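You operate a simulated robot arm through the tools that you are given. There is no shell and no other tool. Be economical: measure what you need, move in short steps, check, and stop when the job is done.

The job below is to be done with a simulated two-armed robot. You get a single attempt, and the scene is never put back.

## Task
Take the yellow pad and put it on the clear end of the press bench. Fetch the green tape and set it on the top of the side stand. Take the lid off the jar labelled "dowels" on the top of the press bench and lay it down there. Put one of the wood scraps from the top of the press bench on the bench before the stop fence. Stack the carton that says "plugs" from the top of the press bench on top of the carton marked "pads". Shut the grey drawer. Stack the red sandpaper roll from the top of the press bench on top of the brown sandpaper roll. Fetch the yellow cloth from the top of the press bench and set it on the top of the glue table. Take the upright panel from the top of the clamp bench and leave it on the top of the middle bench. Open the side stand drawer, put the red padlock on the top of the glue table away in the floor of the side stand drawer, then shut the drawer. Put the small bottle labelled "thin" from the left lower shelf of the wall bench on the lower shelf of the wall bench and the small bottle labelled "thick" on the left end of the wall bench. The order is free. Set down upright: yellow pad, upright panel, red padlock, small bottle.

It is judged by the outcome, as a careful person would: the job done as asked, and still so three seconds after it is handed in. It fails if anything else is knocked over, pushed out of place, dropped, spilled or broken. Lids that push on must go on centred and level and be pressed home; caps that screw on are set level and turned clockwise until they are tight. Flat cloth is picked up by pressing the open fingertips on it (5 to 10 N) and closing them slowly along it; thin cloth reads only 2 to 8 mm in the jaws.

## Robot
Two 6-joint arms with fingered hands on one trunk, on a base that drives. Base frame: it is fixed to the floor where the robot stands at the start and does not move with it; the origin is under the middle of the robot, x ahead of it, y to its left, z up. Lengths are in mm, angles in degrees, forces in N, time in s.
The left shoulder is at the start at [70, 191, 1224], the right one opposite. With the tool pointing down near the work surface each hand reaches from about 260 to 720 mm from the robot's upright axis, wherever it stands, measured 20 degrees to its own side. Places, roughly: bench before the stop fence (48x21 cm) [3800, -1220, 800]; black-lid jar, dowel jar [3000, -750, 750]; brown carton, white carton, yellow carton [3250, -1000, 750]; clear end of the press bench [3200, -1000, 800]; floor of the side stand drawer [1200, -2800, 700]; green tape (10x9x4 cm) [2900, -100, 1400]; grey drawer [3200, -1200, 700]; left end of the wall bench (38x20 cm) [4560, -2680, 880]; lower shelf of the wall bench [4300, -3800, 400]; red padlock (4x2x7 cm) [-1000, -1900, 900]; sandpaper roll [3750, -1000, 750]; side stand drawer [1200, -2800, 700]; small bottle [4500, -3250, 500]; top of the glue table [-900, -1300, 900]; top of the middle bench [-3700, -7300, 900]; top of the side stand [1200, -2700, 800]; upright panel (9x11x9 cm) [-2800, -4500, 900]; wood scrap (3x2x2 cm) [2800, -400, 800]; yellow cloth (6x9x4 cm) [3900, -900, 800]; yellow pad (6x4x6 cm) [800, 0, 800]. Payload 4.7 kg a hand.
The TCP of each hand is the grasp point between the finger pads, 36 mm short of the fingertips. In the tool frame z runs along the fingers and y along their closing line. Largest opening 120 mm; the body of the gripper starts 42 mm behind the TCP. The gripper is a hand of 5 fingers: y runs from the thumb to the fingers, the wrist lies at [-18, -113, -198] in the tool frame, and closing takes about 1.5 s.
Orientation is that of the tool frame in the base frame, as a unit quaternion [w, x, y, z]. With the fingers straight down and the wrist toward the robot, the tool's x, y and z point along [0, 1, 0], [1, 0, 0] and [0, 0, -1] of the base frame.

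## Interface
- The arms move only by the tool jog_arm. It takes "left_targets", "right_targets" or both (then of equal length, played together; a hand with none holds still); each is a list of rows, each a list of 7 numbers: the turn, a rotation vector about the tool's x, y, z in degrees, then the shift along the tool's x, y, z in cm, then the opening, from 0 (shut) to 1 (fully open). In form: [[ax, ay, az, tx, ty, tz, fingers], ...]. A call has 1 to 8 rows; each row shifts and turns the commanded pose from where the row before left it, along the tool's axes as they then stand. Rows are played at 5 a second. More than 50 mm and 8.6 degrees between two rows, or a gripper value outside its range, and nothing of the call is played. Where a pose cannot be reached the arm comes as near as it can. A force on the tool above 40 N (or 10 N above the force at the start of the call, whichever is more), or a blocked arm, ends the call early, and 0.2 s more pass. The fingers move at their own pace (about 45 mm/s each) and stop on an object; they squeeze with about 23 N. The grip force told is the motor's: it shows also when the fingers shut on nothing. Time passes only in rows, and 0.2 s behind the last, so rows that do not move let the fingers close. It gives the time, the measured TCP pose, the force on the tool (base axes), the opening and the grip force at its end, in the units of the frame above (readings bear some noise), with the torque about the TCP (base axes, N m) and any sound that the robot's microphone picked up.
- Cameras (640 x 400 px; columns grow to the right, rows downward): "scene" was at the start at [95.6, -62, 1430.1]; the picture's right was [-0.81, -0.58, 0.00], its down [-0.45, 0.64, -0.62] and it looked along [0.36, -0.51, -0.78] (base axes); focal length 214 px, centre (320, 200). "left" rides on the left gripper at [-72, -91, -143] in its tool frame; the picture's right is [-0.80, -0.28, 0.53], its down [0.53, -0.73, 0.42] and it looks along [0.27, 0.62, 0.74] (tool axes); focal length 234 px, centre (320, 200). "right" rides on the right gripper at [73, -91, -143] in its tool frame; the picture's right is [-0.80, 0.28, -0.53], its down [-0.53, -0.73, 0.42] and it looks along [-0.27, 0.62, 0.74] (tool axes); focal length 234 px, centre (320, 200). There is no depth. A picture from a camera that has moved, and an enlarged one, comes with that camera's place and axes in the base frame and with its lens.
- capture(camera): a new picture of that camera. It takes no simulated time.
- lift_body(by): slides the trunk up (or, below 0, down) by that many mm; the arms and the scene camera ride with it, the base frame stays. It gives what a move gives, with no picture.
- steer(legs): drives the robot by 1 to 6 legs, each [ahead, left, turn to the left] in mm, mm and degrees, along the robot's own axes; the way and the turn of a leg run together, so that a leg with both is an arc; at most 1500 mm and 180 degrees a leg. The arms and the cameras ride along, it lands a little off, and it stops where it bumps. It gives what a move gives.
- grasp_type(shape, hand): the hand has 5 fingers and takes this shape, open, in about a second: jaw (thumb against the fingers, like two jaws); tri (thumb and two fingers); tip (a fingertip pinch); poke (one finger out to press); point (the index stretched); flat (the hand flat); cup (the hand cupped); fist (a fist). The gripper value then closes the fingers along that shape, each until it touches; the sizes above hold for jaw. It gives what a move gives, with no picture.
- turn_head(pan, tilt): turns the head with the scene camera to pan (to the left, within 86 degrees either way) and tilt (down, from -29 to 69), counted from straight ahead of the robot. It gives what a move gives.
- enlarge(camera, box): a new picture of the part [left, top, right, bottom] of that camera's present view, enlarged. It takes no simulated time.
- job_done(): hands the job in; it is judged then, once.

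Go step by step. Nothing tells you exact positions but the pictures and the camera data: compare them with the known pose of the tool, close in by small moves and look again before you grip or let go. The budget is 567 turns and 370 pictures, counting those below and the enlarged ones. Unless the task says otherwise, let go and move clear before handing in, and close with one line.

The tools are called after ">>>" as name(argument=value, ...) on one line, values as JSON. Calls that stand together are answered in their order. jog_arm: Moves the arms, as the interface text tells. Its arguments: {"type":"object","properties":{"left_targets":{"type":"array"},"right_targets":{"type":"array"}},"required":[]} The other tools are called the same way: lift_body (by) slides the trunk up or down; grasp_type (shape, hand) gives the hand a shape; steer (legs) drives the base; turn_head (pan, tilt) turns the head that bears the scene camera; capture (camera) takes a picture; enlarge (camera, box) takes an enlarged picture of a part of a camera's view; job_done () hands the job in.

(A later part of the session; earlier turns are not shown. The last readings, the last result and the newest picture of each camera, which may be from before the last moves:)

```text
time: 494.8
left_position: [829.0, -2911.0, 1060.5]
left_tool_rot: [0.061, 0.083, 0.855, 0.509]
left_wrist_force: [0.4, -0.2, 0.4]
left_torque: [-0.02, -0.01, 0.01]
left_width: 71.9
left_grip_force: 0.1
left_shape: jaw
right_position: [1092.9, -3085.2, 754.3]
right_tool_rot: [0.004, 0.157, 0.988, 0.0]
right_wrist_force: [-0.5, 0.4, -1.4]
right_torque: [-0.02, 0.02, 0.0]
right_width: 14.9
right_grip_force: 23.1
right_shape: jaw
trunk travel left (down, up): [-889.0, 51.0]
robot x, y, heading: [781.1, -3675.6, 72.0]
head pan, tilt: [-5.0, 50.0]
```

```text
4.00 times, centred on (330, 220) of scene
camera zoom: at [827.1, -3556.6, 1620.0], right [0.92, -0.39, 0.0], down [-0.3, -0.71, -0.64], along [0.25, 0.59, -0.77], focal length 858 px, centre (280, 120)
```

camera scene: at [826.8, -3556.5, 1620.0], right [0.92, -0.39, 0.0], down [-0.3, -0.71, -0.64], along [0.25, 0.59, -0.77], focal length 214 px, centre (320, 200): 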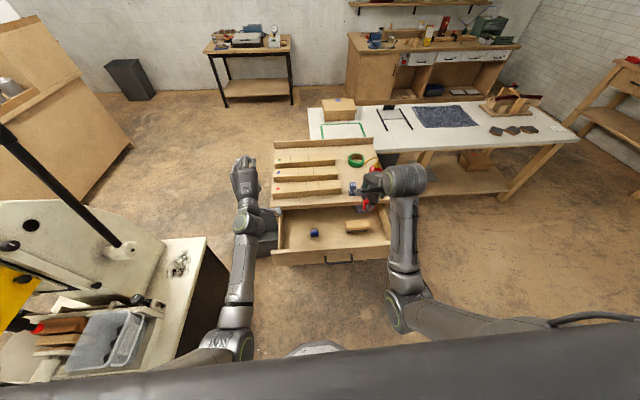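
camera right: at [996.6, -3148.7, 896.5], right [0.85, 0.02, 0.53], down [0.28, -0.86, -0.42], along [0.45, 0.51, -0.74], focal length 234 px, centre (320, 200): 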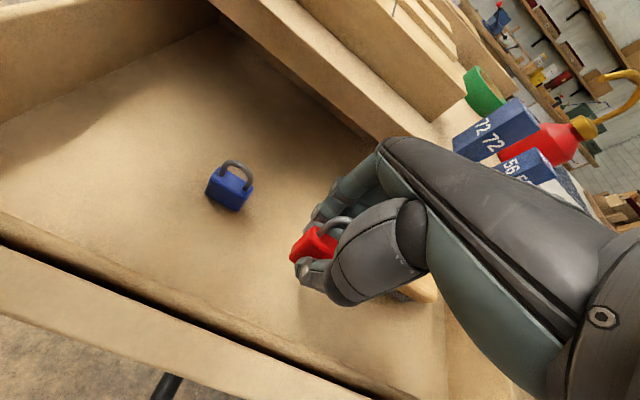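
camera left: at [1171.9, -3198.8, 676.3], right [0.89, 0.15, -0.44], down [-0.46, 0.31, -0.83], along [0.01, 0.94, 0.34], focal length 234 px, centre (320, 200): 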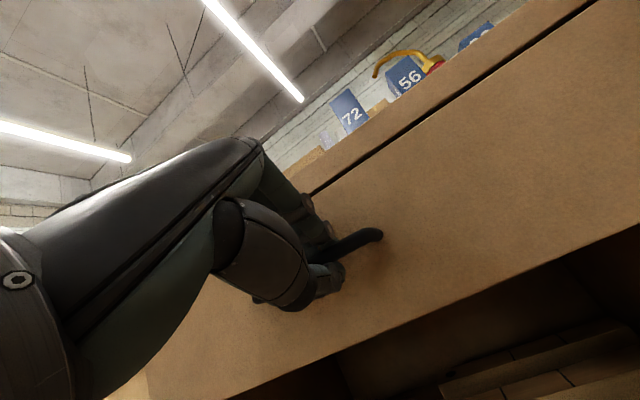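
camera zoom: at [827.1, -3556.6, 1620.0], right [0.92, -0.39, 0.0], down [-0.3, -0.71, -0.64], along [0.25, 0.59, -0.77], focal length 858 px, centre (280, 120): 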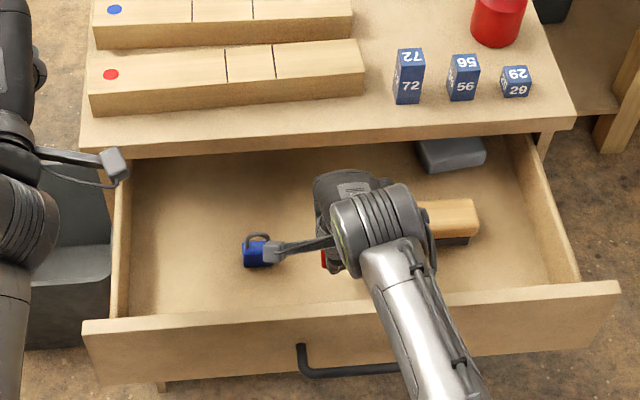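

>>> jog_arm(right_targets=[[0, 0, 0, 0.7, 0, 0.8, 0], [0, 0, 0, 0, 0, 0.6, 0], [0, 0, 0, 0, 0, 0.5, 0], [0, 0, 0, 0, 0, 0.5, 0], [0, 0, 0, 0, 0, 0.4, 0], [0, 0, 0, 0, 0, 0.4, 0]])

>>> capture(camera="right")

```text
time: 496.2
left_position: [827.5, -2910.4, 1060.4]
left_tool_rot: [0.061, 0.082, 0.855, 0.509]
left_wrist_force: [-0.6, -0.3, 0.0]
left_torque: [-0.02, 0.03, 0.01]
left_width: 71.5
left_grip_force: 0.1
left_shape: jaw
right_position: [1082.3, -3078.6, 725.4]
right_tool_rot: [0.0, 0.154, 0.988, 0.001]
right_wrist_force: [0.5, 0.1, -0.8]
right_torque: [-0.04, -0.01, 0.01]
right_width: 15.0
right_grip_force: 23.3
right_shape: jaw
trunk travel left (down, up): [-889.0, 51.0]
robot x, y, heading: [778.8, -3670.9, 71.9]
head pan, tilt: [-5.0, 50.0]
```

```text
102 pictures are left
camera right: at [984.8, -3144.0, 868.6], right [0.85, 0.02, 0.53], down [0.28, -0.86, -0.43], along [0.44, 0.51, -0.74], focal length 234 px, centre (320, 200)
```

right: 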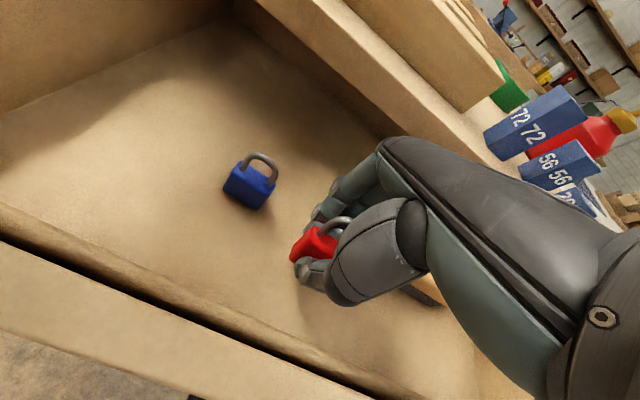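

>>> jog_arm(right_targets=[[0, 0, 0, 0, 0, 0.5, 0], [0, 0, 0, 0, 0, 0.5, 0], [0, 0, 0, 0, 0, 0.4, 0], [0, 0, 0, 0, 0, 0.4, 0], [0, 0, 0, 0, 0, 0.4, 0], [0, 0, 0, 0, 0, 0.4, 0]])

```text
time: 497.6
left_position: [828.3, -2913.8, 1061.7]
left_tool_rot: [0.061, 0.082, 0.855, 0.508]
left_wrist_force: [0.2, -0.1, -0.4]
left_torque: [0.0, 0.03, -0.01]
left_width: 71.8
left_grip_force: 0.1
left_shape: jaw
right_position: [1083.8, -3080.9, 702.0]
right_tool_rot: [0.002, 0.154, 0.988, 0.003]
right_wrist_force: [1.4, -0.1, 9.2]
right_torque: [0.06, -0.05, 0.01]
right_width: 15.0
right_grip_force: 23.2
right_shape: jaw
trunk travel left (down, up): [-889.0, 51.0]
robot x, y, heading: [783.4, -3675.0, 72.0]
head pan, tilt: [-5.0, 50.0]
```

Contact with the drawer floor. Releasing the padlock gently.

>>> jog_arm(right_targets=[[0, 0, 0, 0, 0, 0.1, 0], [0, 0, 0, 0, 0, 0, 0.2], [0, 0, 0, 0, 0, 0, 0.3], [0, 0, 0, 0, 0, 0, 0.35], [0, 0, 0, 0, 0, -1, 0.35], [0, 0, 0, 0, 0, -3, 0.35], [0, 0, 0, 0, 0, -4.5, 0.35], [0, 0, 0, 0, 0, -4.5, 0.35]])

>>> capture(camera="right")

```text
time: 499.6
left_position: [829.0, -2910.8, 1060.2]
left_tool_rot: [0.061, 0.082, 0.855, 0.508]
left_wrist_force: [-0.4, 0.2, -0.8]
left_torque: [0.01, 0.02, 0.0]
left_width: 71.7
left_grip_force: 0.1
left_shape: jaw
right_position: [1115.2, -3073.6, 837.8]
right_tool_rot: [0.023, 0.157, 0.987, 0.01]
right_wrist_force: [-0.2, -0.5, 0.2]
right_torque: [0.0, 0.0, -0.01]
right_width: 41.4
right_grip_force: 0.0
right_shape: jaw
trunk travel left (down, up): [-889.0, 51.0]
robot x, y, heading: [778.1, -3677.5, 72.0]
head pan, tilt: [-5.0, 50.0]
stopped in row 8 (right hand): the arm was blocked; the commanded pose is now the measured one
```

```text
101 pictures are left
camera right: at [1010.7, -3138.8, 975.6], right [0.82, 0.01, 0.57], down [0.3, -0.86, -0.42], along [0.48, 0.52, -0.71], focal length 234 px, centre (320, 200)
```

right: 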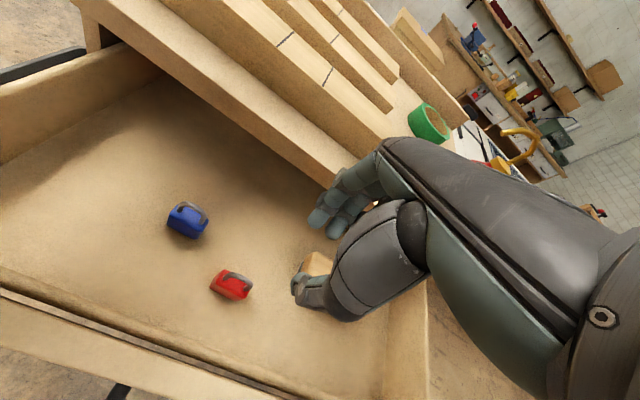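

>>> lift_body(by=50)

>>> enlarge(camera="scene", box=[260, 160, 420, 270])

>>> enlarge(camera="right", box=[140, 180, 280, 310])

```text
time: 500.5
left_position: [829.4, -2911.0, 1110.2]
left_tool_rot: [0.061, 0.083, 0.855, 0.508]
left_wrist_force: [0.8, -1.2, -0.3]
left_torque: [0.01, 0.01, -0.01]
left_width: 71.7
left_grip_force: 0.1
left_shape: jaw
right_position: [1115.3, -3074.1, 887.5]
right_tool_rot: [0.024, 0.158, 0.987, 0.01]
right_wrist_force: [0.4, -0.2, -0.2]
right_torque: [0.0, -0.03, 0.02]
right_width: 42.0
right_grip_force: 0.0
right_shape: jaw
trunk travel left (down, up): [-939.0, 1.0]
robot x, y, heading: [777.6, -3676.6, 71.8]
head pan, tilt: [-5.0, 50.0]
```

```text
3.64 times, centred on (340, 215) of scene
camera zoom: at [826.8, -3556.5, 1669.9], right [0.92, -0.39, 0.0], down [-0.3, -0.71, -0.64], along [0.25, 0.59, -0.77], focal length 780 px, centre (247, 146)
```

zoom: 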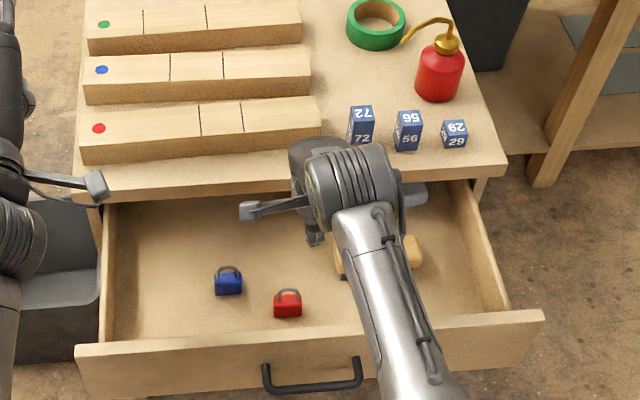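

```text
3.08 times, centred on (210, 245) of right
camera zoom: at [1010.3, -3138.7, 1025.6], right [0.82, 0.01, 0.57], down [0.3, -0.86, -0.42], along [0.48, 0.52, -0.71], focal length 720 px, centre (658, 62)
```

zoom: 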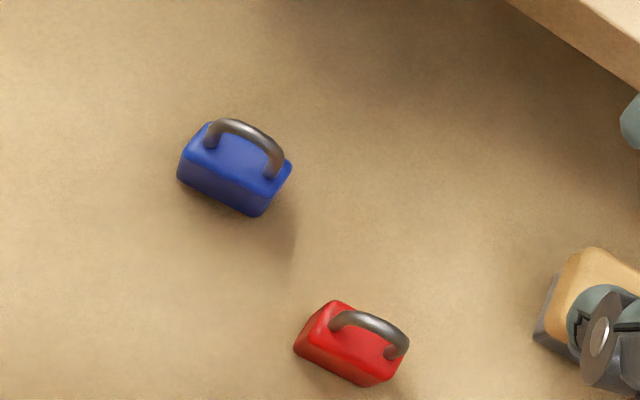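

Both padlocks stand upright. I'll back off, line the left hand up with the handle and push the drawer shut.

>>> steer(legs=[[-420, 0, 0], [0, -337, 0]])

>>> lift_body(by=-360)

>>> jog_arm(left_targets=[[0, 0, 0, 0, 0, 0, 0], [-5, 0, 0, 0, 0, 0, 0], [-5, 0, 0, 0, 0, 0, 0]])

>>> turn_head(pan=15, tilt=35)

>>> capture(camera="scene")

```text
time: 504.9
left_position: [1017.9, -3414.2, 1110.9]
left_tool_rot: [0.06, 0.082, 0.855, 0.509]
left_wrist_force: [-0.9, -0.1, -0.9]
left_torque: [-0.01, 0.0, 0.01]
left_width: 71.6
left_grip_force: 0.1
left_shape: jaw
right_position: [1303.9, -3578.9, 888.2]
right_tool_rot: [0.024, 0.157, 0.987, 0.01]
right_wrist_force: [0.2, 0.2, 0.1]
right_torque: [0.0, 0.0, 0.03]
right_width: 41.8
right_grip_force: 0.1
right_shape: jaw
trunk travel left (down, up): [-939.0, 1.0]
robot x, y, heading: [971.5, -4182.6, 72.0]
head pan, tilt: [-5.0, 50.0]
```

```text
time: 508.4
left_position: [1018.6, -3416.3, 751.7]
left_tool_rot: [0.061, 0.082, 0.855, 0.509]
left_wrist_force: [0.0, 0.0, 0.2]
left_torque: [0.03, -0.04, -0.02]
left_width: 71.8
left_grip_force: 0.0
left_shape: jaw
right_position: [1305.2, -3579.1, 529.6]
right_tool_rot: [0.024, 0.157, 0.987, 0.01]
right_wrist_force: [0.5, -0.6, -0.5]
right_torque: [0.02, 0.03, 0.0]
right_width: 41.7
right_grip_force: 0.0
right_shape: jaw
trunk travel left (down, up): [-579.0, 361.0]
robot x, y, heading: [969.1, -4179.0, 72.0]
head pan, tilt: [-5.0, 50.0]
```

```text
time: 509.2
left_position: [1014.7, -3413.6, 748.3]
left_tool_rot: [0.084, 0.06, 0.823, 0.559]
left_wrist_force: [2.4, -1.8, 2.1]
left_torque: [-0.02, 0.23, 0.19]
left_width: 1.1
left_grip_force: 0.0
left_shape: jaw
left hand out of reach, approached as far as the arm can: row 3
right_position: [1304.0, -3579.2, 527.6]
right_tool_rot: [0.024, 0.158, 0.987, 0.009]
right_wrist_force: [0.0, 0.3, -0.1]
right_torque: [0.03, 0.0, 0.0]
right_width: 41.9
right_grip_force: 0.0
right_shape: jaw
trunk travel left (down, up): [-579.0, 361.0]
robot x, y, heading: [968.0, -4182.4, 71.9]
head pan, tilt: [-5.0, 50.0]
```

```text
time: 510.1
left_position: [1014.9, -3413.7, 747.9]
left_tool_rot: [0.087, 0.06, 0.824, 0.557]
left_wrist_force: [0.2, -0.2, 0.2]
left_torque: [-0.01, 0.04, -0.05]
left_width: 0.0
left_grip_force: 23.1
left_shape: jaw
right_position: [1303.9, -3579.1, 528.4]
right_tool_rot: [0.023, 0.157, 0.987, 0.009]
right_wrist_force: [0.9, -0.3, 0.3]
right_torque: [-0.01, -0.04, 0.01]
right_width: 41.6
right_grip_force: 0.1
right_shape: jaw
trunk travel left (down, up): [-579.0, 361.0]
robot x, y, heading: [970.7, -4181.2, 72.1]
head pan, tilt: [15.0, 35.0]
```

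```text
98 pictures are left
camera scene: at [992.0, -4045.0, 1331.6], right [1.0, -0.05, 0.0], down [-0.03, -0.57, -0.82], along [0.04, 0.82, -0.57], focal length 214 px, centre (320, 200)
```

scene: 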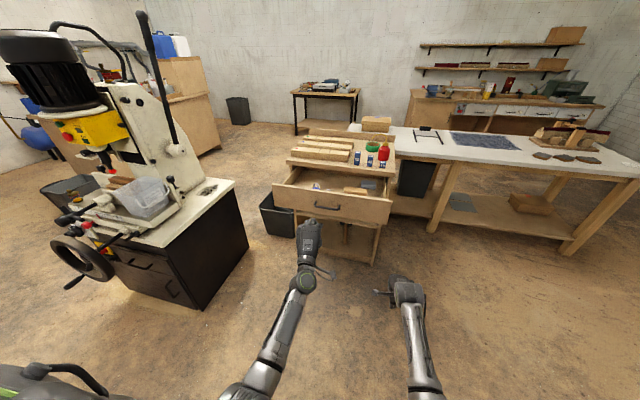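

>>> jog_arm(right_targets=[[0, 0, 0, -3, -3.5, 0, 0.35], [0, 0, 0, -3, -3.5, 0, 0.35], [0, 0, 0, -2, -3, -2, 0.35]])

>>> steer(legs=[[430, 0, 0]])

>>> capture(camera="scene")

```text
time: 510.9
left_position: [1015.1, -3416.0, 750.4]
left_tool_rot: [0.063, 0.071, 0.819, 0.566]
left_wrist_force: [-1.4, 0.4, 0.9]
left_torque: [-0.01, 0.0, 0.02]
left_width: 0.0
left_grip_force: 22.8
left_shape: jaw
right_position: [1349.3, -3700.8, 548.4]
right_tool_rot: [0.023, 0.157, 0.987, 0.009]
right_wrist_force: [0.0, 0.1, 0.5]
right_torque: [0.01, 0.02, 0.04]
right_width: 41.8
right_grip_force: 0.1
right_shape: jaw
trunk travel left (down, up): [-579.0, 361.0]
robot x, y, heading: [971.6, -4179.1, 72.2]
head pan, tilt: [15.0, 35.0]
```

```text
time: 513.5
left_position: [1151.8, -3005.0, 752.6]
left_tool_rot: [0.063, 0.071, 0.818, 0.567]
left_wrist_force: [-8.6, -31.2, 3.3]
left_torque: [-0.23, 0.04, -0.31]
left_width: 0.0
left_grip_force: 22.4
left_shape: jaw
right_position: [1483.9, -3289.6, 550.1]
right_tool_rot: [0.023, 0.158, 0.987, 0.011]
right_wrist_force: [0.1, -0.3, 0.4]
right_torque: [-0.01, 0.02, -0.01]
right_width: 41.7
right_grip_force: 0.1
right_shape: jaw
trunk travel left (down, up): [-579.0, 361.0]
robot x, y, heading: [1104.0, -3768.0, 72.0]
head pan, tilt: [15.0, 35.0]
```

```text
97 pictures are left
camera scene: at [1125.1, -3637.4, 1332.2], right [1.0, -0.05, 0.0], down [-0.03, -0.57, -0.82], along [0.04, 0.82, -0.57], focal length 214 px, centre (320, 200)
```

scene: 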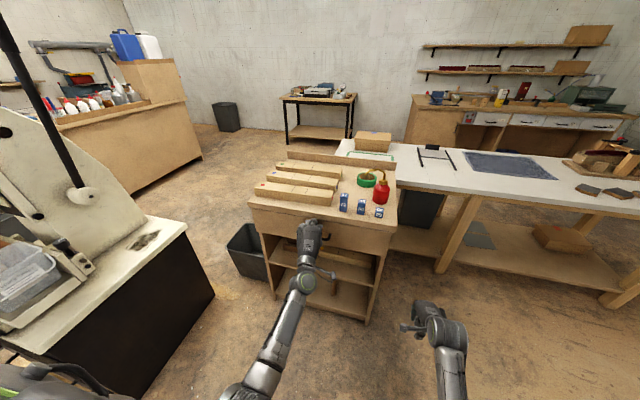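

>>> steer(legs=[[-250, 0, 0]])

>>> enlarge(camera="scene", box=[240, 130, 420, 250])

```text
time: 515.3
left_position: [1072.7, -3242.7, 749.4]
left_tool_rot: [0.064, 0.073, 0.819, 0.566]
left_wrist_force: [-0.2, -0.2, 0.4]
left_torque: [-0.05, 0.01, 0.0]
left_width: 0.0
left_grip_force: 22.6
left_shape: jaw
right_position: [1404.3, -3527.9, 549.2]
right_tool_rot: [0.023, 0.16, 0.987, 0.01]
right_wrist_force: [-0.3, -0.5, -0.2]
right_torque: [0.03, -0.01, -0.02]
right_width: 41.9
right_grip_force: 0.1
right_shape: jaw
trunk travel left (down, up): [-579.0, 361.0]
robot x, y, heading: [1026.8, -4009.9, 71.8]
head pan, tilt: [15.0, 35.0]
```

```text
3.33 times, centred on (330, 190) of scene
camera zoom: at [1047.5, -3874.4, 1331.9], right [1.0, -0.05, 0.0], down [-0.03, -0.57, -0.82], along [0.04, 0.82, -0.57], focal length 715 px, centre (287, 233)
```

zoom: 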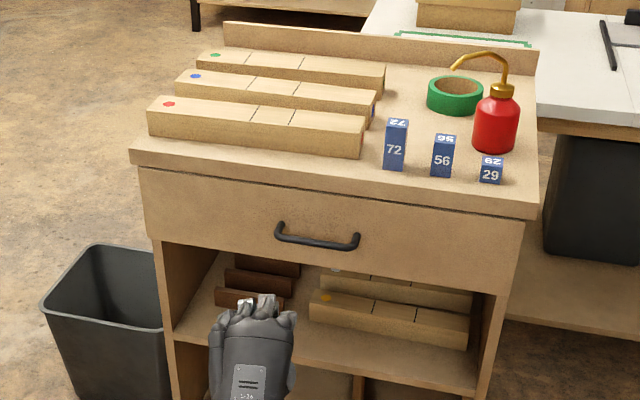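

The drawer is shut. Next are the bottles at the wall bench. I'll restore the left hand, raise the trunk and drive east.

>>> jog_arm(left_targets=[[7.5, 0, 0, 0, 0, -1, 0], [7.5, 0, 0, 0, 0, -1, 0], [7.5, 0, 0, 0, 0, -1, 0], [7.5, 0, 0, 0, 0, -1, 0], [7.5, 0, 0, 0, 0, 0, 0.3], [7.5, 0, 0, 0, 0, 0, 0.5], [7.5, 0, 0, 0, 0, 0, 0.5], [7.5, 0, 0, 0, 0, 0, 0.5]])

>>> lift_body(by=200)

>>> steer(legs=[[-100, 0, 0], [0, 0, -90]])

>>> turn_head(pan=10, tilt=20)

>>> capture(camera="scene")

```text
time: 517.1
left_position: [1066.2, -3268.8, 763.6]
left_tool_rot: [0.023, 0.068, 0.986, 0.147]
left_wrist_force: [-0.1, 1.0, 1.1]
left_torque: [0.02, -0.01, 0.0]
left_width: 59.5
left_grip_force: 0.1
left_shape: jaw
left hand out of reach, approached as far as the arm can: row 1, 2, 8
right_position: [1404.6, -3527.9, 548.6]
right_tool_rot: [0.022, 0.159, 0.987, 0.009]
right_wrist_force: [-0.2, -0.3, 0.5]
right_torque: [-0.01, 0.01, 0.01]
right_width: 41.8
right_grip_force: 0.1
right_shape: jaw
trunk travel left (down, up): [-579.0, 361.0]
robot x, y, heading: [1024.9, -4010.0, 71.9]
head pan, tilt: [15.0, 35.0]
```

```text
time: 519.3
left_position: [1066.8, -3268.8, 961.8]
left_tool_rot: [0.023, 0.068, 0.986, 0.148]
left_wrist_force: [1.1, 0.1, -0.3]
left_torque: [0.01, -0.02, 0.02]
left_width: 59.8
left_grip_force: 0.1
left_shape: jaw
right_position: [1405.0, -3527.7, 747.6]
right_tool_rot: [0.023, 0.159, 0.987, 0.009]
right_wrist_force: [0.1, -0.8, -0.1]
right_torque: [-0.01, -0.02, 0.02]
right_width: 41.9
right_grip_force: 0.0
right_shape: jaw
trunk travel left (down, up): [-779.0, 161.0]
robot x, y, heading: [1023.3, -4008.7, 71.7]
head pan, tilt: [15.0, 35.0]
```

```text
time: 524.3
left_position: [1735.9, -4150.5, 964.1]
left_tool_rot: [0.122, 0.748, 0.646, 0.088]
left_wrist_force: [-0.3, 0.2, 0.1]
left_torque: [0.01, -0.03, 0.0]
left_width: 59.6
left_grip_force: 0.1
left_shape: jaw
right_position: [1474.4, -4487.4, 747.4]
right_tool_rot: [0.023, 0.813, 0.582, -0.01]
right_wrist_force: [0.8, 0.2, 0.3]
right_torque: [-0.01, 0.01, 0.0]
right_width: 41.9
right_grip_force: 0.0
right_shape: jaw
trunk travel left (down, up): [-779.0, 161.0]
robot x, y, heading: [997.7, -4102.5, -18.5]
head pan, tilt: [15.0, 35.0]
```

```text
time: 525.1
left_position: [1734.7, -4150.6, 962.7]
left_tool_rot: [0.122, 0.749, 0.646, 0.088]
left_wrist_force: [-0.4, 0.0, -0.2]
left_torque: [-0.04, -0.01, -0.02]
left_width: 59.5
left_grip_force: 0.1
left_shape: jaw
right_position: [1473.6, -4487.1, 747.8]
right_tool_rot: [0.023, 0.813, 0.582, -0.01]
right_wrist_force: [-0.1, -0.2, 0.0]
right_torque: [-0.01, 0.03, 0.01]
right_width: 41.9
right_grip_force: 0.1
right_shape: jaw
trunk travel left (down, up): [-779.0, 161.0]
robot x, y, heading: [992.8, -4101.7, -18.5]
head pan, tilt: [10.0, 20.0]
```

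```text
95 pictures are left
camera scene: at [1136.4, -4133.7, 1555.5], right [-0.15, -0.99, 0.0], down [-0.34, 0.05, -0.94], along [0.93, -0.14, -0.34], focal length 214 px, centre (320, 200)
```

scene: 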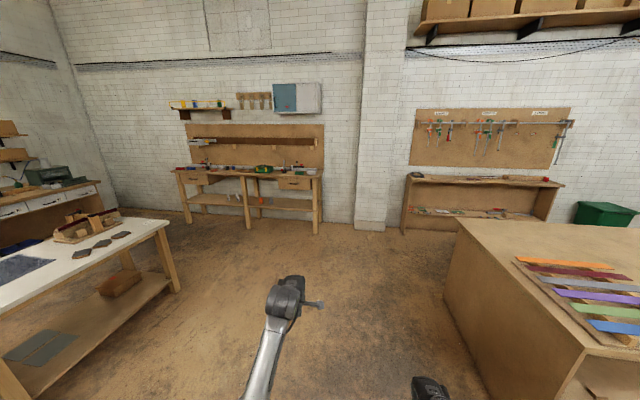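

>>> steer(legs=[[0, 200, 0], [1500, 0, 0], [440, 0, 0], [0, 1400, 0]])

>>> turn_head(pan=0, tilt=35)

>>> capture(camera="scene")

```text
time: 542.5
left_position: [4091.4, -3302.8, 962.9]
left_tool_rot: [0.121, 0.752, 0.642, 0.087]
left_wrist_force: [0.9, 0.1, 0.4]
left_torque: [0.03, -0.01, 0.0]
left_width: 59.3
left_grip_force: 0.1
left_shape: jaw
right_position: [3825.4, -3637.7, 748.6]
right_tool_rot: [0.022, 0.816, 0.577, -0.01]
right_wrist_force: [0.9, 0.1, 0.1]
right_torque: [0.02, -0.01, 0.0]
right_width: 41.7
right_grip_force: 0.0
right_shape: jaw
trunk travel left (down, up): [-779.0, 161.0]
robot x, y, heading: [3350.7, -3248.0, -19.0]
head pan, tilt: [10.0, 20.0]
```

```text
time: 543.2
left_position: [4090.4, -3303.0, 962.2]
left_tool_rot: [0.122, 0.752, 0.642, 0.087]
left_wrist_force: [-0.6, 1.1, 1.3]
left_torque: [0.0, -0.01, 0.0]
left_width: 60.0
left_grip_force: 0.1
left_shape: jaw
right_position: [3825.6, -3638.9, 748.2]
right_tool_rot: [0.023, 0.816, 0.578, -0.009]
right_wrist_force: [0.3, -0.6, -0.7]
right_torque: [0.01, -0.01, 0.01]
right_width: 41.8
right_grip_force: 0.1
right_shape: jaw
trunk travel left (down, up): [-779.0, 161.0]
robot x, y, heading: [3351.9, -3247.7, -19.4]
head pan, tilt: [0.0, 35.0]
```

```text
94 pictures are left
camera scene: at [3483.7, -3294.9, 1531.8], right [-0.33, -0.94, 0.0], down [-0.54, 0.19, -0.82], along [0.77, -0.27, -0.57], focal length 214 px, centre (320, 200)
```

scene: 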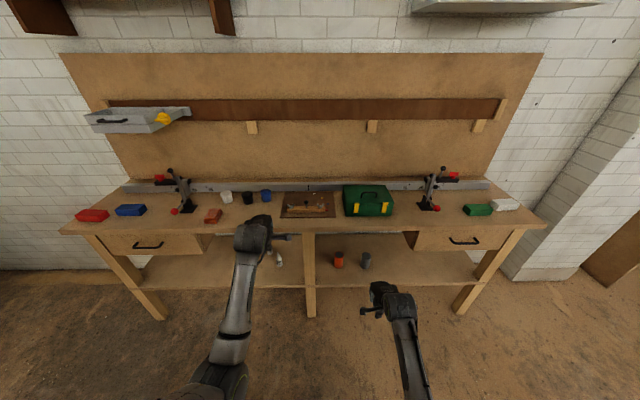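

>>> capture(camera="left")

>>> jog_arm(left_targets=[[5, 0, 0, 4, 0, -3, 0.5], [5, 0, 0, 4, 0, -3, 0.5], [3, 0, 0, 3, 0, -3, 0.5]])

>>> enlarge(camera="scene", box=[140, 160, 460, 310])

```text
93 pictures are left
camera left: at [3952.4, -3351.8, 1074.6], right [-0.24, -0.79, -0.56], down [-0.48, 0.6, -0.64], along [0.84, 0.12, -0.53], focal length 234 px, centre (320, 200)
```

left: 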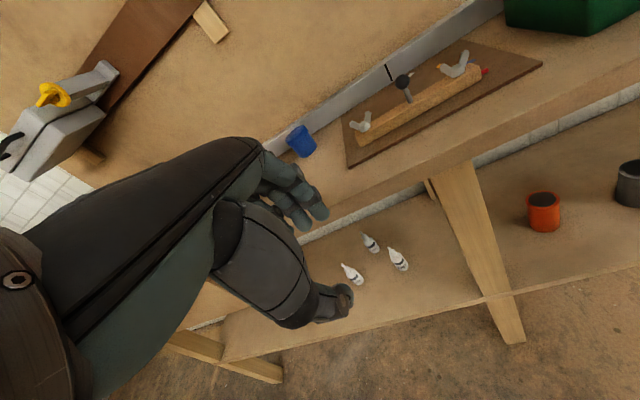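

```text
time: 544.0
left_position: [4014.3, -3286.1, 1032.5]
left_tool_rot: [0.034, 0.757, 0.653, 0.024]
left_wrist_force: [-1.0, 0.0, -0.6]
left_torque: [-0.03, 0.01, -0.03]
left_width: 59.9
left_grip_force: 0.0
left_shape: jaw
left hand out of reach, approached as far as the arm can: row 1, 2, 3
right_position: [3825.6, -3638.5, 747.5]
right_tool_rot: [0.023, 0.816, 0.577, -0.009]
right_wrist_force: [-1.0, 0.2, 0.2]
right_torque: [0.01, -0.02, -0.02]
right_width: 42.1
right_grip_force: 0.2
right_shape: jaw
trunk travel left (down, up): [-779.0, 161.0]
robot x, y, heading: [3352.6, -3246.3, -19.2]
head pan, tilt: [0.0, 35.0]
```

```text
2.00 times, centred on (300, 235) of scene
camera zoom: at [3483.5, -3294.8, 1531.7], right [-0.33, -0.94, 0.0], down [-0.54, 0.19, -0.82], along [0.77, -0.27, -0.57], focal length 429 px, centre (360, 130)
```

zoom: 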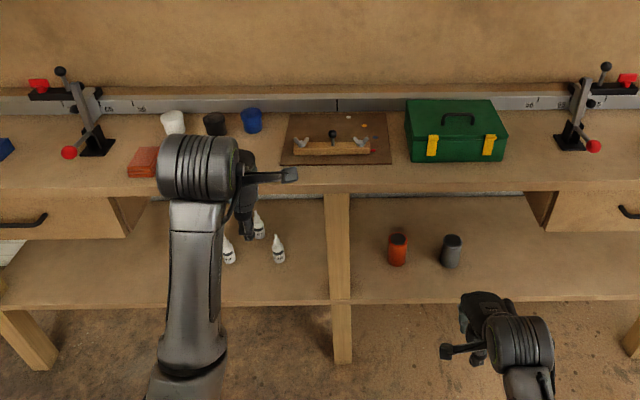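

Three small bottles stand on the left lower shelf, under the bench top, so I need a level, forward-pointing hand. I'll lower the trunk and tilt the left hand forward to read the labels.

>>> lift_body(by=-400)

>>> jog_arm(left_targets=[[-8, 0, 0, 0, 0, 0, 1], [-8, 0, 0, 0, 0, 0, 1], [-8, 0, 0, 0, 0, 0, 1], [-8, 0, 0, 0, 0, 0, 1], [-8, 0, 0, 0, 0, 0, 1], [-8, 0, 0, 0, 0, 0, 1], [-8, 0, 0, 0, 0, 0, 1]], right_targets=[[0, 0, 0, 0, -3, -4, 1], [0, 0, 0, 0, -3, -4, 1], [0, 0, 0, 0, -3, -4, 1], [0, 0, 0, 0, -3, -4, 1], [0, 0, 0, 0, 0, -4, 1], [0, 0, 0, 0, 0, 0, 1], [0, 0, 0, 0, 0, 0, 1]])

>>> capture(camera="left")

>>> enlarge(camera="scene", box=[220, 190, 340, 280])

```text
time: 547.9
left_position: [4014.4, -3286.0, 632.9]
left_tool_rot: [0.033, 0.757, 0.653, 0.023]
left_wrist_force: [0.3, 0.0, -0.5]
left_torque: [-0.01, 0.0, 0.04]
left_width: 59.7
left_grip_force: 0.0
left_shape: jaw
right_position: [3824.6, -3637.8, 347.8]
right_tool_rot: [0.023, 0.816, 0.577, -0.01]
right_wrist_force: [1.1, 0.6, 0.0]
right_torque: [-0.03, 0.02, 0.0]
right_width: 41.8
right_grip_force: 0.1
right_shape: jaw
trunk travel left (down, up): [-379.0, 561.0]
robot x, y, heading: [3348.1, -3251.3, -19.2]
head pan, tilt: [0.0, 35.0]
```

```text
time: 549.7
left_position: [4062.3, -3260.5, 636.8]
left_tool_rot: [0.381, 0.654, 0.554, 0.346]
left_wrist_force: [0.5, 0.1, 0.0]
left_torque: [-0.01, 0.02, -0.03]
left_width: 119.9
left_grip_force: 0.1
left_shape: jaw
left hand out of reach, approached as far as the arm can: row 2, 3, 4
right_position: [3693.7, -3622.8, 536.1]
right_tool_rot: [0.044, 0.817, 0.572, -0.052]
right_wrist_force: [-0.8, 0.4, -0.5]
right_torque: [0.0, 0.0, 0.0]
right_width: 119.8
right_grip_force: 0.1
right_shape: jaw
trunk travel left (down, up): [-379.0, 561.0]
robot x, y, heading: [3351.4, -3249.2, -19.1]
head pan, tilt: [0.0, 35.0]
stopped in row 7 (right hand): the arm was blocked; the commanded pose is now the measured one
```

```text
91 pictures are left
camera left: at [3884.0, -3307.5, 621.4], right [0.21, -0.83, -0.52], down [0.11, 0.55, -0.83], along [0.97, 0.12, 0.21], focal length 234 px, centre (320, 200)
```

left: 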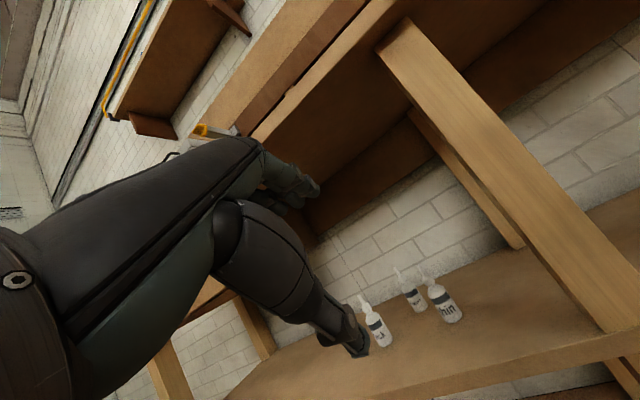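

```text
4.44 times, centred on (280, 235) of scene
camera zoom: at [3483.6, -3294.8, 1131.7], right [-0.33, -0.94, 0.0], down [-0.54, 0.19, -0.82], along [0.77, -0.27, -0.57], focal length 953 px, centre (498, 44)
```

zoom: 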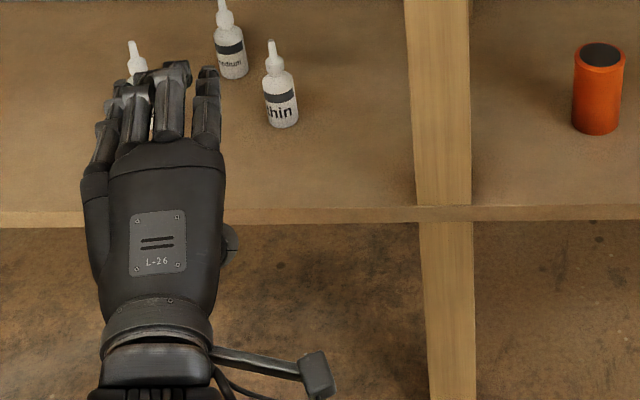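

Labels: the right bottle is "thin", the back one "medium", and the left one should be "thick". I'll roll the left hand so it closes horizontally.

>>> jog_arm(left_targets=[[0, 0, -8.5, 0, 0, 0, 1], [0, 0, -8.5, 0, 0, 0, 1], [0, 0, -8.5, 0, 0, 0, 1], [0, 0, -8.5, 0, 0, 0, 1], [0, 0, -8.5, 0, 0, 0, 1], [0, 0, -8.5, 0, 0, 0, 1], [0, 0, -8.5, 0, 0, 0, 1], [0, 0, -8.5, 0, 0, 0, 1]])

>>> capture(camera="left")

>>> capture(camera="scene")

```text
time: 550.6
left_position: [4077.8, -3204.7, 627.3]
left_tool_rot: [0.431, 0.503, 0.686, 0.301]
left_wrist_force: [-1.1, 0.0, 0.0]
left_torque: [0.01, 0.0, -0.02]
left_width: 120.0
left_grip_force: 0.1
left_shape: jaw
right_position: [3693.0, -3623.1, 536.1]
right_tool_rot: [0.043, 0.817, 0.572, -0.052]
right_wrist_force: [-1.1, -0.2, 0.3]
right_torque: [0.0, -0.02, -0.04]
right_width: 120.0
right_grip_force: 0.0
right_shape: jaw
trunk travel left (down, up): [-379.0, 561.0]
robot x, y, heading: [3350.4, -3249.4, -19.4]
head pan, tilt: [0.0, 35.0]
stopped in row 4 (left hand): the arm was blocked; the commanded pose is now the measured one
```

```text
89 pictures are left
camera left: at [3919.2, -3299.3, 634.1], right [0.45, -0.86, -0.24], down [0.0, 0.27, -0.96], along [0.89, 0.43, 0.12], focal length 234 px, centre (320, 200)
```

left: 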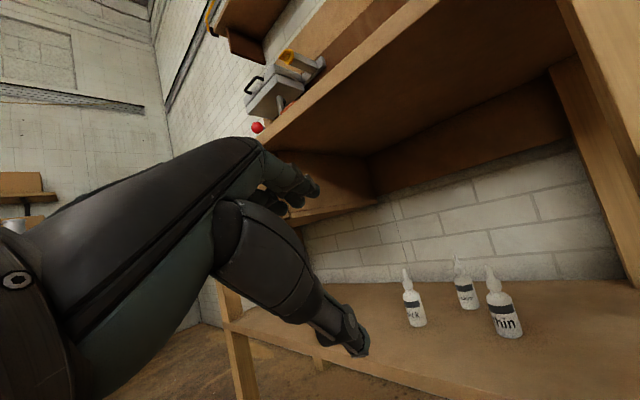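

```text
88 pictures are left
camera scene: at [3483.6, -3294.8, 1131.7], right [-0.33, -0.94, 0.0], down [-0.54, 0.19, -0.82], along [0.77, -0.27, -0.57], focal length 214 px, centre (320, 200)
```

scene: 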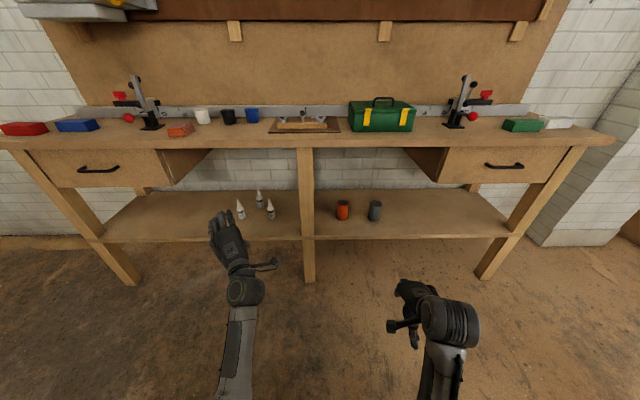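

The roll is limited here. But the hand fits fingers-down under the bench top, so I'll return it to that pose and grasp the bottles from above.

>>> jog_arm(left_targets=[[7.17, 0.05, 3.66, 0, 0, 0, 0.6], [7.17, 0.05, 3.66, 0, 0, 0, 0.6], [7.17, 0.05, 3.66, 0, 0, 0, 0.6], [7.17, 0.05, 3.66, 0, 0, 0, 0.6], [7.17, 0.05, 3.66, 0, 0, 0, 0.6], [7.17, 0.05, 3.66, 0, 0, 0, 0.6], [7.17, 0.05, 3.66, 0, 0, 0, 0.6], [7.17, 0.05, 3.66, 0, 0, 0, 0.6]])

>>> jog_arm(left_targets=[[7.17, 0.05, 3.66, 0, 0, 0, 0.6], [0, 0, 0, 0, 0, 0, 0.6]])

>>> capture(camera="left")

```text
time: 552.4
left_position: [4022.7, -3317.0, 617.3]
left_tool_rot: [0.05, 0.781, 0.621, 0.034]
left_wrist_force: [-0.5, 0.6, -0.1]
left_torque: [0.01, -0.02, 0.01]
left_width: 72.1
left_grip_force: 0.1
left_shape: jaw
left hand out of reach, approached as far as the arm can: row 5, 6, 7, 8
right_position: [3694.0, -3623.2, 535.2]
right_tool_rot: [0.044, 0.816, 0.573, -0.052]
right_wrist_force: [0.4, -0.3, 0.8]
right_torque: [-0.01, 0.03, -0.01]
right_width: 119.6
right_grip_force: 0.1
right_shape: jaw
trunk travel left (down, up): [-379.0, 561.0]
robot x, y, heading: [3352.2, -3248.5, -19.4]
head pan, tilt: [0.0, 35.0]
```

```text
time: 553.0
left_position: [4016.2, -3360.8, 616.2]
left_tool_rot: [-0.002, 0.799, 0.602, -0.002]
left_wrist_force: [-0.5, 0.1, -0.6]
left_torque: [0.0, -0.02, 0.0]
left_width: 72.3
left_grip_force: 0.1
left_shape: jaw
left hand out of reach, approached as far as the arm can: row 1
right_position: [3693.4, -3622.2, 535.6]
right_tool_rot: [0.044, 0.816, 0.574, -0.052]
right_wrist_force: [-1.0, -0.9, -1.3]
right_torque: [0.0, -0.02, -0.04]
right_width: 119.6
right_grip_force: 0.1
right_shape: jaw
trunk travel left (down, up): [-379.0, 561.0]
robot x, y, heading: [3346.2, -3248.8, -19.2]
head pan, tilt: [0.0, 35.0]
```

```text
87 pictures are left
camera left: at [3911.0, -3405.7, 759.4], right [-0.49, -0.7, -0.52], down [-0.56, 0.71, -0.42], along [0.67, 0.09, -0.74], focal length 234 px, centre (320, 200)
```

left: 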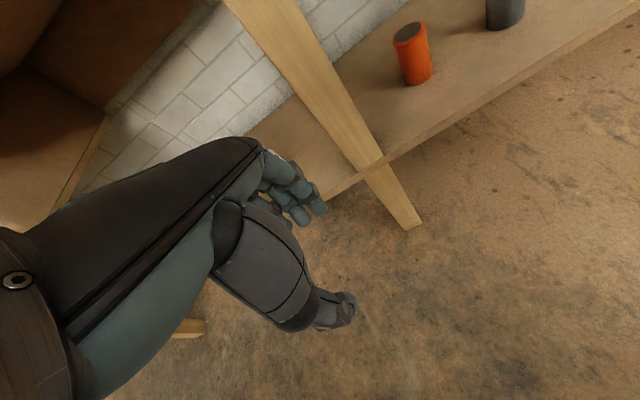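

>>> jog_arm(left_targets=[[0, 0, 0, 0, 0, 2.5, 0.6], [0, 0, 0, 0, 0, 2.5, 0.6], [0, 0, 0, 0, 0, 2.0, 0.6]], right_targets=[[0, 0, 0, -4.5, 0, 0, 1], [0, 0, 0, -4.5, 0, 0, 1], [0, 0, 0, -4.5, 0, 0, 1]])

>>> steer(legs=[[0, 311, 0], [200, 0, 0]])

>>> capture(camera="left")

>>> capture(camera="scene")

```text
time: 553.8
left_position: [4017.4, -3361.6, 548.4]
left_tool_rot: [-0.001, 0.797, 0.604, -0.004]
left_wrist_force: [0.1, 0.2, -0.1]
left_torque: [0.04, -0.01, 0.02]
left_width: 72.3
left_grip_force: 0.1
left_shape: jaw
right_position: [3650.2, -3748.7, 551.2]
right_tool_rot: [0.043, 0.817, 0.573, -0.05]
right_wrist_force: [-1.1, -0.2, -0.7]
right_torque: [0.07, -0.01, 0.02]
right_width: 120.0
right_grip_force: 0.1
right_shape: jaw
right hand out of reach, approached as far as the arm can: row 1
trunk travel left (down, up): [-379.0, 561.0]
robot x, y, heading: [3353.2, -3245.2, -19.5]
head pan, tilt: [0.0, 35.0]
```

```text
time: 557.1
left_position: [4307.4, -3138.6, 545.7]
left_tool_rot: [-0.001, 0.798, 0.603, -0.004]
left_wrist_force: [0.5, -0.1, -0.4]
left_torque: [0.0, 0.04, -0.01]
left_width: 72.2
left_grip_force: 0.1
left_shape: jaw
right_position: [3940.4, -3525.1, 551.3]
right_tool_rot: [0.044, 0.818, 0.572, -0.051]
right_wrist_force: [1.0, 0.2, 0.6]
right_torque: [0.02, -0.01, 0.02]
right_width: 120.0
right_grip_force: 0.0
right_shape: jaw
trunk travel left (down, up): [-379.0, 561.0]
robot x, y, heading: [3641.8, -3024.0, -19.3]
head pan, tilt: [0.0, 35.0]
```

```text
86 pictures are left
camera left: at [4202.3, -3183.1, 689.9], right [-0.49, -0.7, -0.52], down [-0.56, 0.71, -0.42], along [0.66, 0.08, -0.74], focal length 234 px, centre (320, 200)
```

left: 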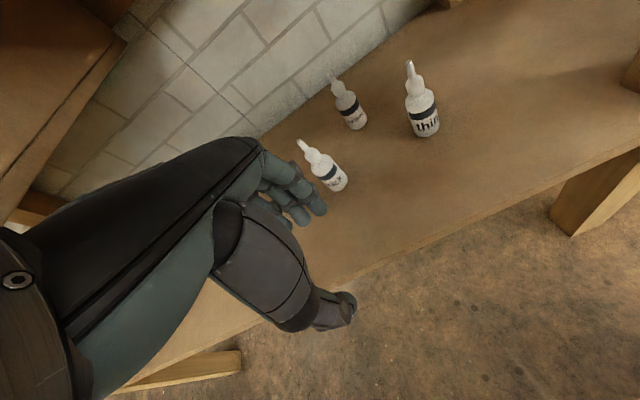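

```text
85 pictures are left
camera scene: at [3773.9, -3071.1, 1131.6], right [-0.33, -0.94, 0.0], down [-0.54, 0.19, -0.82], along [0.77, -0.27, -0.57], focal length 214 px, centre (320, 200)
```

scene: 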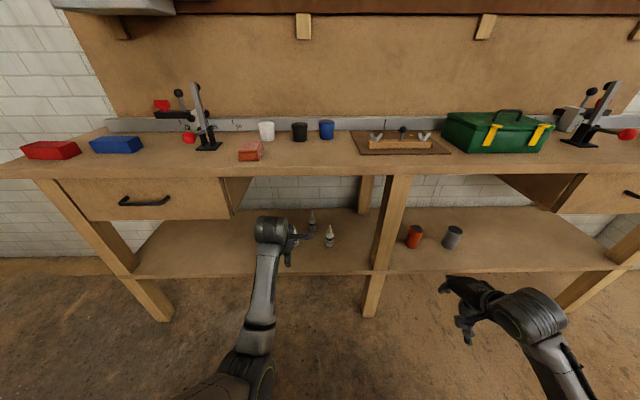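

>>> jog_arm(left_targets=[[0, 0, 0, 0, 0, -1.5, 0.6], [0, 0, 0, 0, 0, 0, 0.6]])

>>> steer(legs=[[162, 0, 0]])

>>> capture(camera="left")

>>> enlarge(camera="scene", box=[230, 190, 350, 290])

```text
time: 557.7
left_position: [4308.4, -3139.0, 561.3]
left_tool_rot: [0.0, 0.798, 0.603, -0.004]
left_wrist_force: [0.2, 0.4, -0.3]
left_torque: [-0.04, -0.02, 0.01]
left_width: 72.3
left_grip_force: 0.0
left_shape: jaw
right_position: [3939.7, -3525.0, 552.0]
right_tool_rot: [0.044, 0.818, 0.572, -0.051]
right_wrist_force: [-0.3, -0.8, 0.4]
right_torque: [-0.01, -0.02, -0.02]
right_width: 119.7
right_grip_force: 0.1
right_shape: jaw
trunk travel left (down, up): [-379.0, 561.0]
robot x, y, heading: [3641.5, -3025.0, -19.5]
head pan, tilt: [0.0, 35.0]
```

```text
time: 559.1
left_position: [4459.9, -3191.9, 561.1]
left_tool_rot: [0.0, 0.798, 0.603, -0.005]
left_wrist_force: [-0.1, -0.3, -0.8]
left_torque: [0.0, 0.0, 0.0]
left_width: 72.5
left_grip_force: 0.2
left_shape: jaw
right_position: [4093.6, -3579.0, 551.3]
right_tool_rot: [0.043, 0.817, 0.573, -0.051]
right_wrist_force: [-0.2, -1.0, -0.1]
right_torque: [-0.05, 0.03, -0.01]
right_width: 119.8
right_grip_force: 0.0
right_shape: jaw
trunk travel left (down, up): [-379.0, 561.0]
robot x, y, heading: [3794.4, -3078.6, -19.3]
head pan, tilt: [0.0, 35.0]
```

```text
84 pictures are left
camera left: at [4355.2, -3236.4, 704.9], right [-0.49, -0.7, -0.52], down [-0.56, 0.71, -0.42], along [0.66, 0.08, -0.74], focal length 234 px, centre (320, 200)
```

left: 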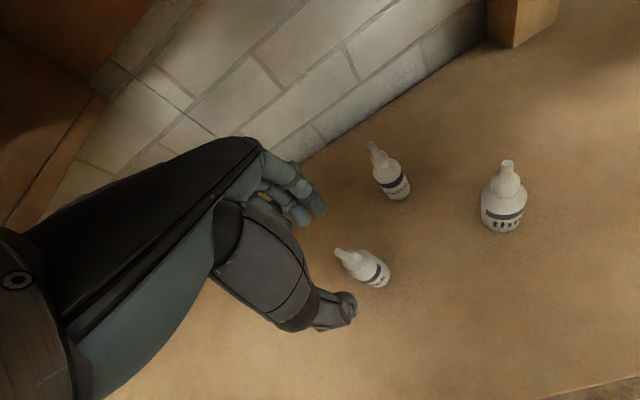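

```text
4.00 times, centred on (290, 240) of scene
camera zoom: at [3926.8, -3124.6, 1131.6], right [-0.33, -0.94, 0.0], down [-0.54, 0.19, -0.82], along [0.77, -0.27, -0.57], focal length 858 px, centre (440, 40)
```

zoom: 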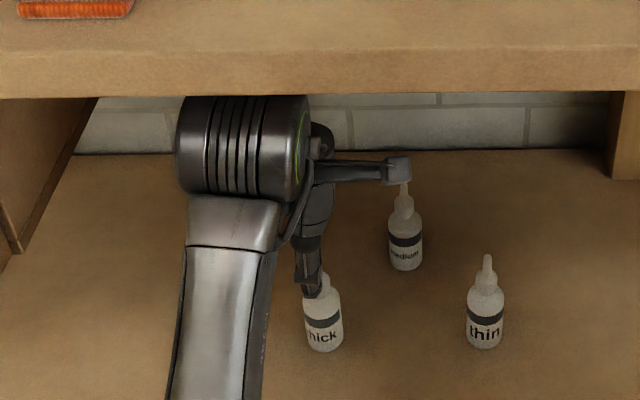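

>>> jog_arm(left_targets=[[0, 0, 0, 0, 0.5, 3.5, 0.6], [0, 0, 0, 0, 0, 3.5, 0.6], [0, 0, 0, 0, 0, 2.4, 0.6]])

>>> enlarge(camera="left", box=[250, 180, 450, 340])

```text
time: 559.9
left_position: [4474.8, -3187.8, 475.3]
left_tool_rot: [0.003, 0.797, 0.604, 0.008]
left_wrist_force: [-0.8, 0.5, 0.0]
left_torque: [0.03, -0.02, -0.02]
left_width: 72.3
left_grip_force: 0.0
left_shape: jaw
right_position: [4092.9, -3579.0, 550.7]
right_tool_rot: [0.042, 0.817, 0.573, -0.052]
right_wrist_force: [-0.7, -0.4, -1.8]
right_torque: [-0.01, 0.0, 0.02]
right_width: 119.7
right_grip_force: 0.1
right_shape: jaw
trunk travel left (down, up): [-379.0, 561.0]
robot x, y, heading: [3792.4, -3075.0, -19.3]
head pan, tilt: [0.0, 35.0]
```

```text
2.50 times, centred on (350, 260) of left
camera zoom: at [4366.5, -3234.5, 617.9], right [-0.48, -0.7, -0.54], down [-0.55, 0.71, -0.43], along [0.68, 0.09, -0.73], focal length 585 px, centre (245, 50)
```

zoom: 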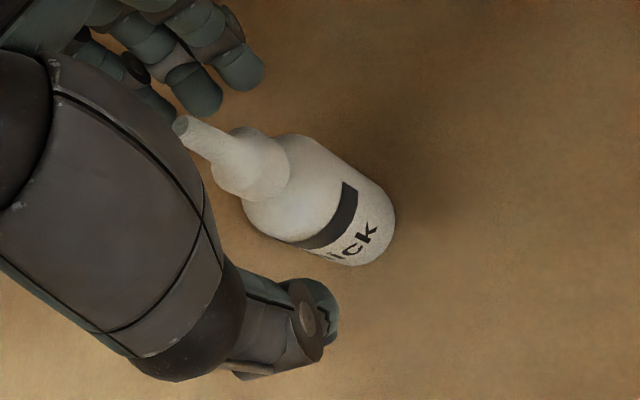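

>>> jog_arm(left_targets=[[0, 0, 0, -0.6, -0.8, 0.6, 0.6], [0, 0, 0, 0, 0, 0.5, 0.6], [0, 0, 0, 0, 0, 0, 0.6]])

>>> enlarge(camera="left", box=[250, 180, 450, 340])

```text
time: 560.9
left_position: [4481.5, -3179.9, 472.9]
left_tool_rot: [0.003, 0.794, 0.607, 0.026]
left_wrist_force: [0.3, 0.3, -0.7]
left_torque: [-0.03, 0.01, -0.02]
left_width: 72.2
left_grip_force: 0.1
left_shape: jaw
right_position: [4094.2, -3578.9, 551.0]
right_tool_rot: [0.043, 0.817, 0.573, -0.052]
right_wrist_force: [-0.4, 0.7, 0.2]
right_torque: [0.01, -0.01, -0.02]
right_width: 120.0
right_grip_force: 0.0
right_shape: jaw
trunk travel left (down, up): [-379.0, 561.0]
robot x, y, heading: [3792.9, -3082.2, -19.2]
head pan, tilt: [0.0, 35.0]
stopped in row 3 (left hand): the arm was blocked; the commanded pose is now the measured one
```

```text
2.50 times, centred on (350, 260) of left
camera zoom: at [4368.6, -3229.5, 610.5], right [-0.46, -0.69, -0.56], down [-0.55, 0.72, -0.43], along [0.7, 0.11, -0.7], focal length 585 px, centre (245, 50)
```

zoom: 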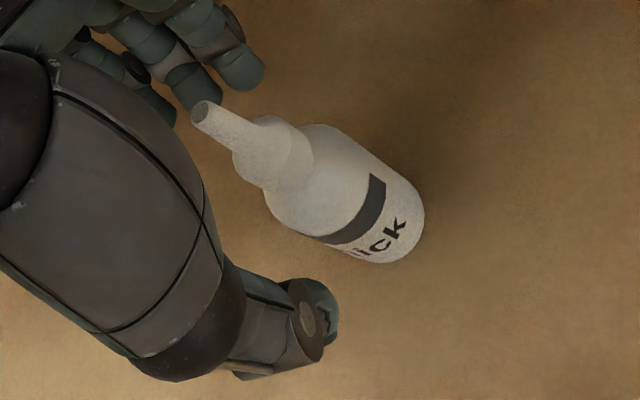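

>>> lift_body(by=60)

>>> jog_arm(left_targets=[[0, 0, 0, -1.0, -1.0, 2.0, 0.6], [0, 0, 0, -0.5, -0.5, 2.0, 0.6], [0, 0, 0, 0, 0, 1.5, 0.6]])

>>> lift_body(by=60)

>>> capture(camera="left")

```text
time: 561.9
left_position: [4481.2, -3179.5, 534.1]
left_tool_rot: [0.002, 0.795, 0.606, 0.026]
left_wrist_force: [-1.0, 0.3, 0.2]
left_torque: [-0.01, 0.03, -0.03]
left_width: 72.1
left_grip_force: 0.1
left_shape: jaw
right_position: [4093.3, -3577.6, 611.2]
right_tool_rot: [0.043, 0.817, 0.572, -0.051]
right_wrist_force: [0.0, 0.0, -0.9]
right_torque: [0.01, -0.03, 0.01]
right_width: 119.8
right_grip_force: 0.1
right_shape: jaw
trunk travel left (down, up): [-439.0, 501.0]
robot x, y, heading: [3794.6, -3078.8, -19.3]
head pan, tilt: [0.0, 35.0]
```

```text
time: 562.9
left_position: [4495.1, -3169.4, 495.1]
left_tool_rot: [0.006, 0.791, 0.609, 0.058]
left_wrist_force: [-0.3, -0.4, -0.2]
left_torque: [0.01, -0.01, 0.0]
left_width: 72.1
left_grip_force: 0.0
left_shape: jaw
right_position: [4094.1, -3578.4, 611.0]
right_tool_rot: [0.044, 0.817, 0.573, -0.052]
right_wrist_force: [0.1, -0.4, -0.4]
right_torque: [0.02, 0.0, -0.04]
right_width: 119.8
right_grip_force: 0.1
right_shape: jaw
trunk travel left (down, up): [-439.0, 501.0]
robot x, y, heading: [3795.3, -3080.5, -19.5]
head pan, tilt: [0.0, 35.0]
stopped in row 3 (left hand): the arm was blocked; the commanded pose is now the measured one
```

```text
time: 563.9
left_position: [4495.1, -3168.6, 554.9]
left_tool_rot: [0.006, 0.791, 0.609, 0.059]
left_wrist_force: [0.3, 0.1, -0.6]
left_torque: [0.01, -0.02, -0.03]
left_width: 72.4
left_grip_force: 0.0
left_shape: jaw
right_position: [4093.2, -3577.9, 671.7]
right_tool_rot: [0.044, 0.817, 0.572, -0.051]
right_wrist_force: [-0.6, -0.2, -0.4]
right_torque: [0.04, 0.02, -0.02]
right_width: 119.9
right_grip_force: 0.1
right_shape: jaw
trunk travel left (down, up): [-499.0, 441.0]
robot x, y, heading: [3795.5, -3082.2, -19.1]
head pan, tilt: [0.0, 35.0]
```

```text
80 pictures are left
camera left: at [4375.4, -3224.2, 683.8], right [-0.42, -0.67, -0.61], down [-0.53, 0.73, -0.44], along [0.74, 0.14, -0.66], focal length 234 px, centre (320, 200)
```

left: 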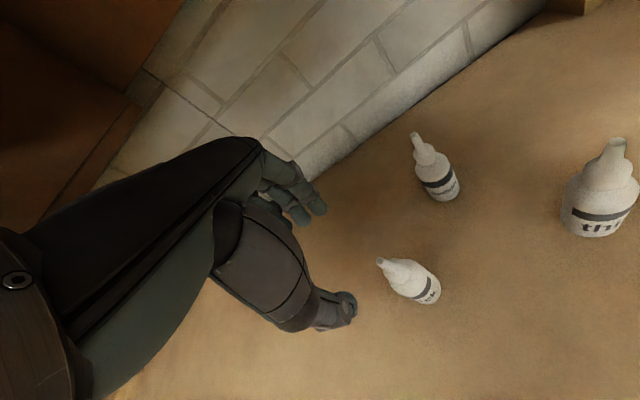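

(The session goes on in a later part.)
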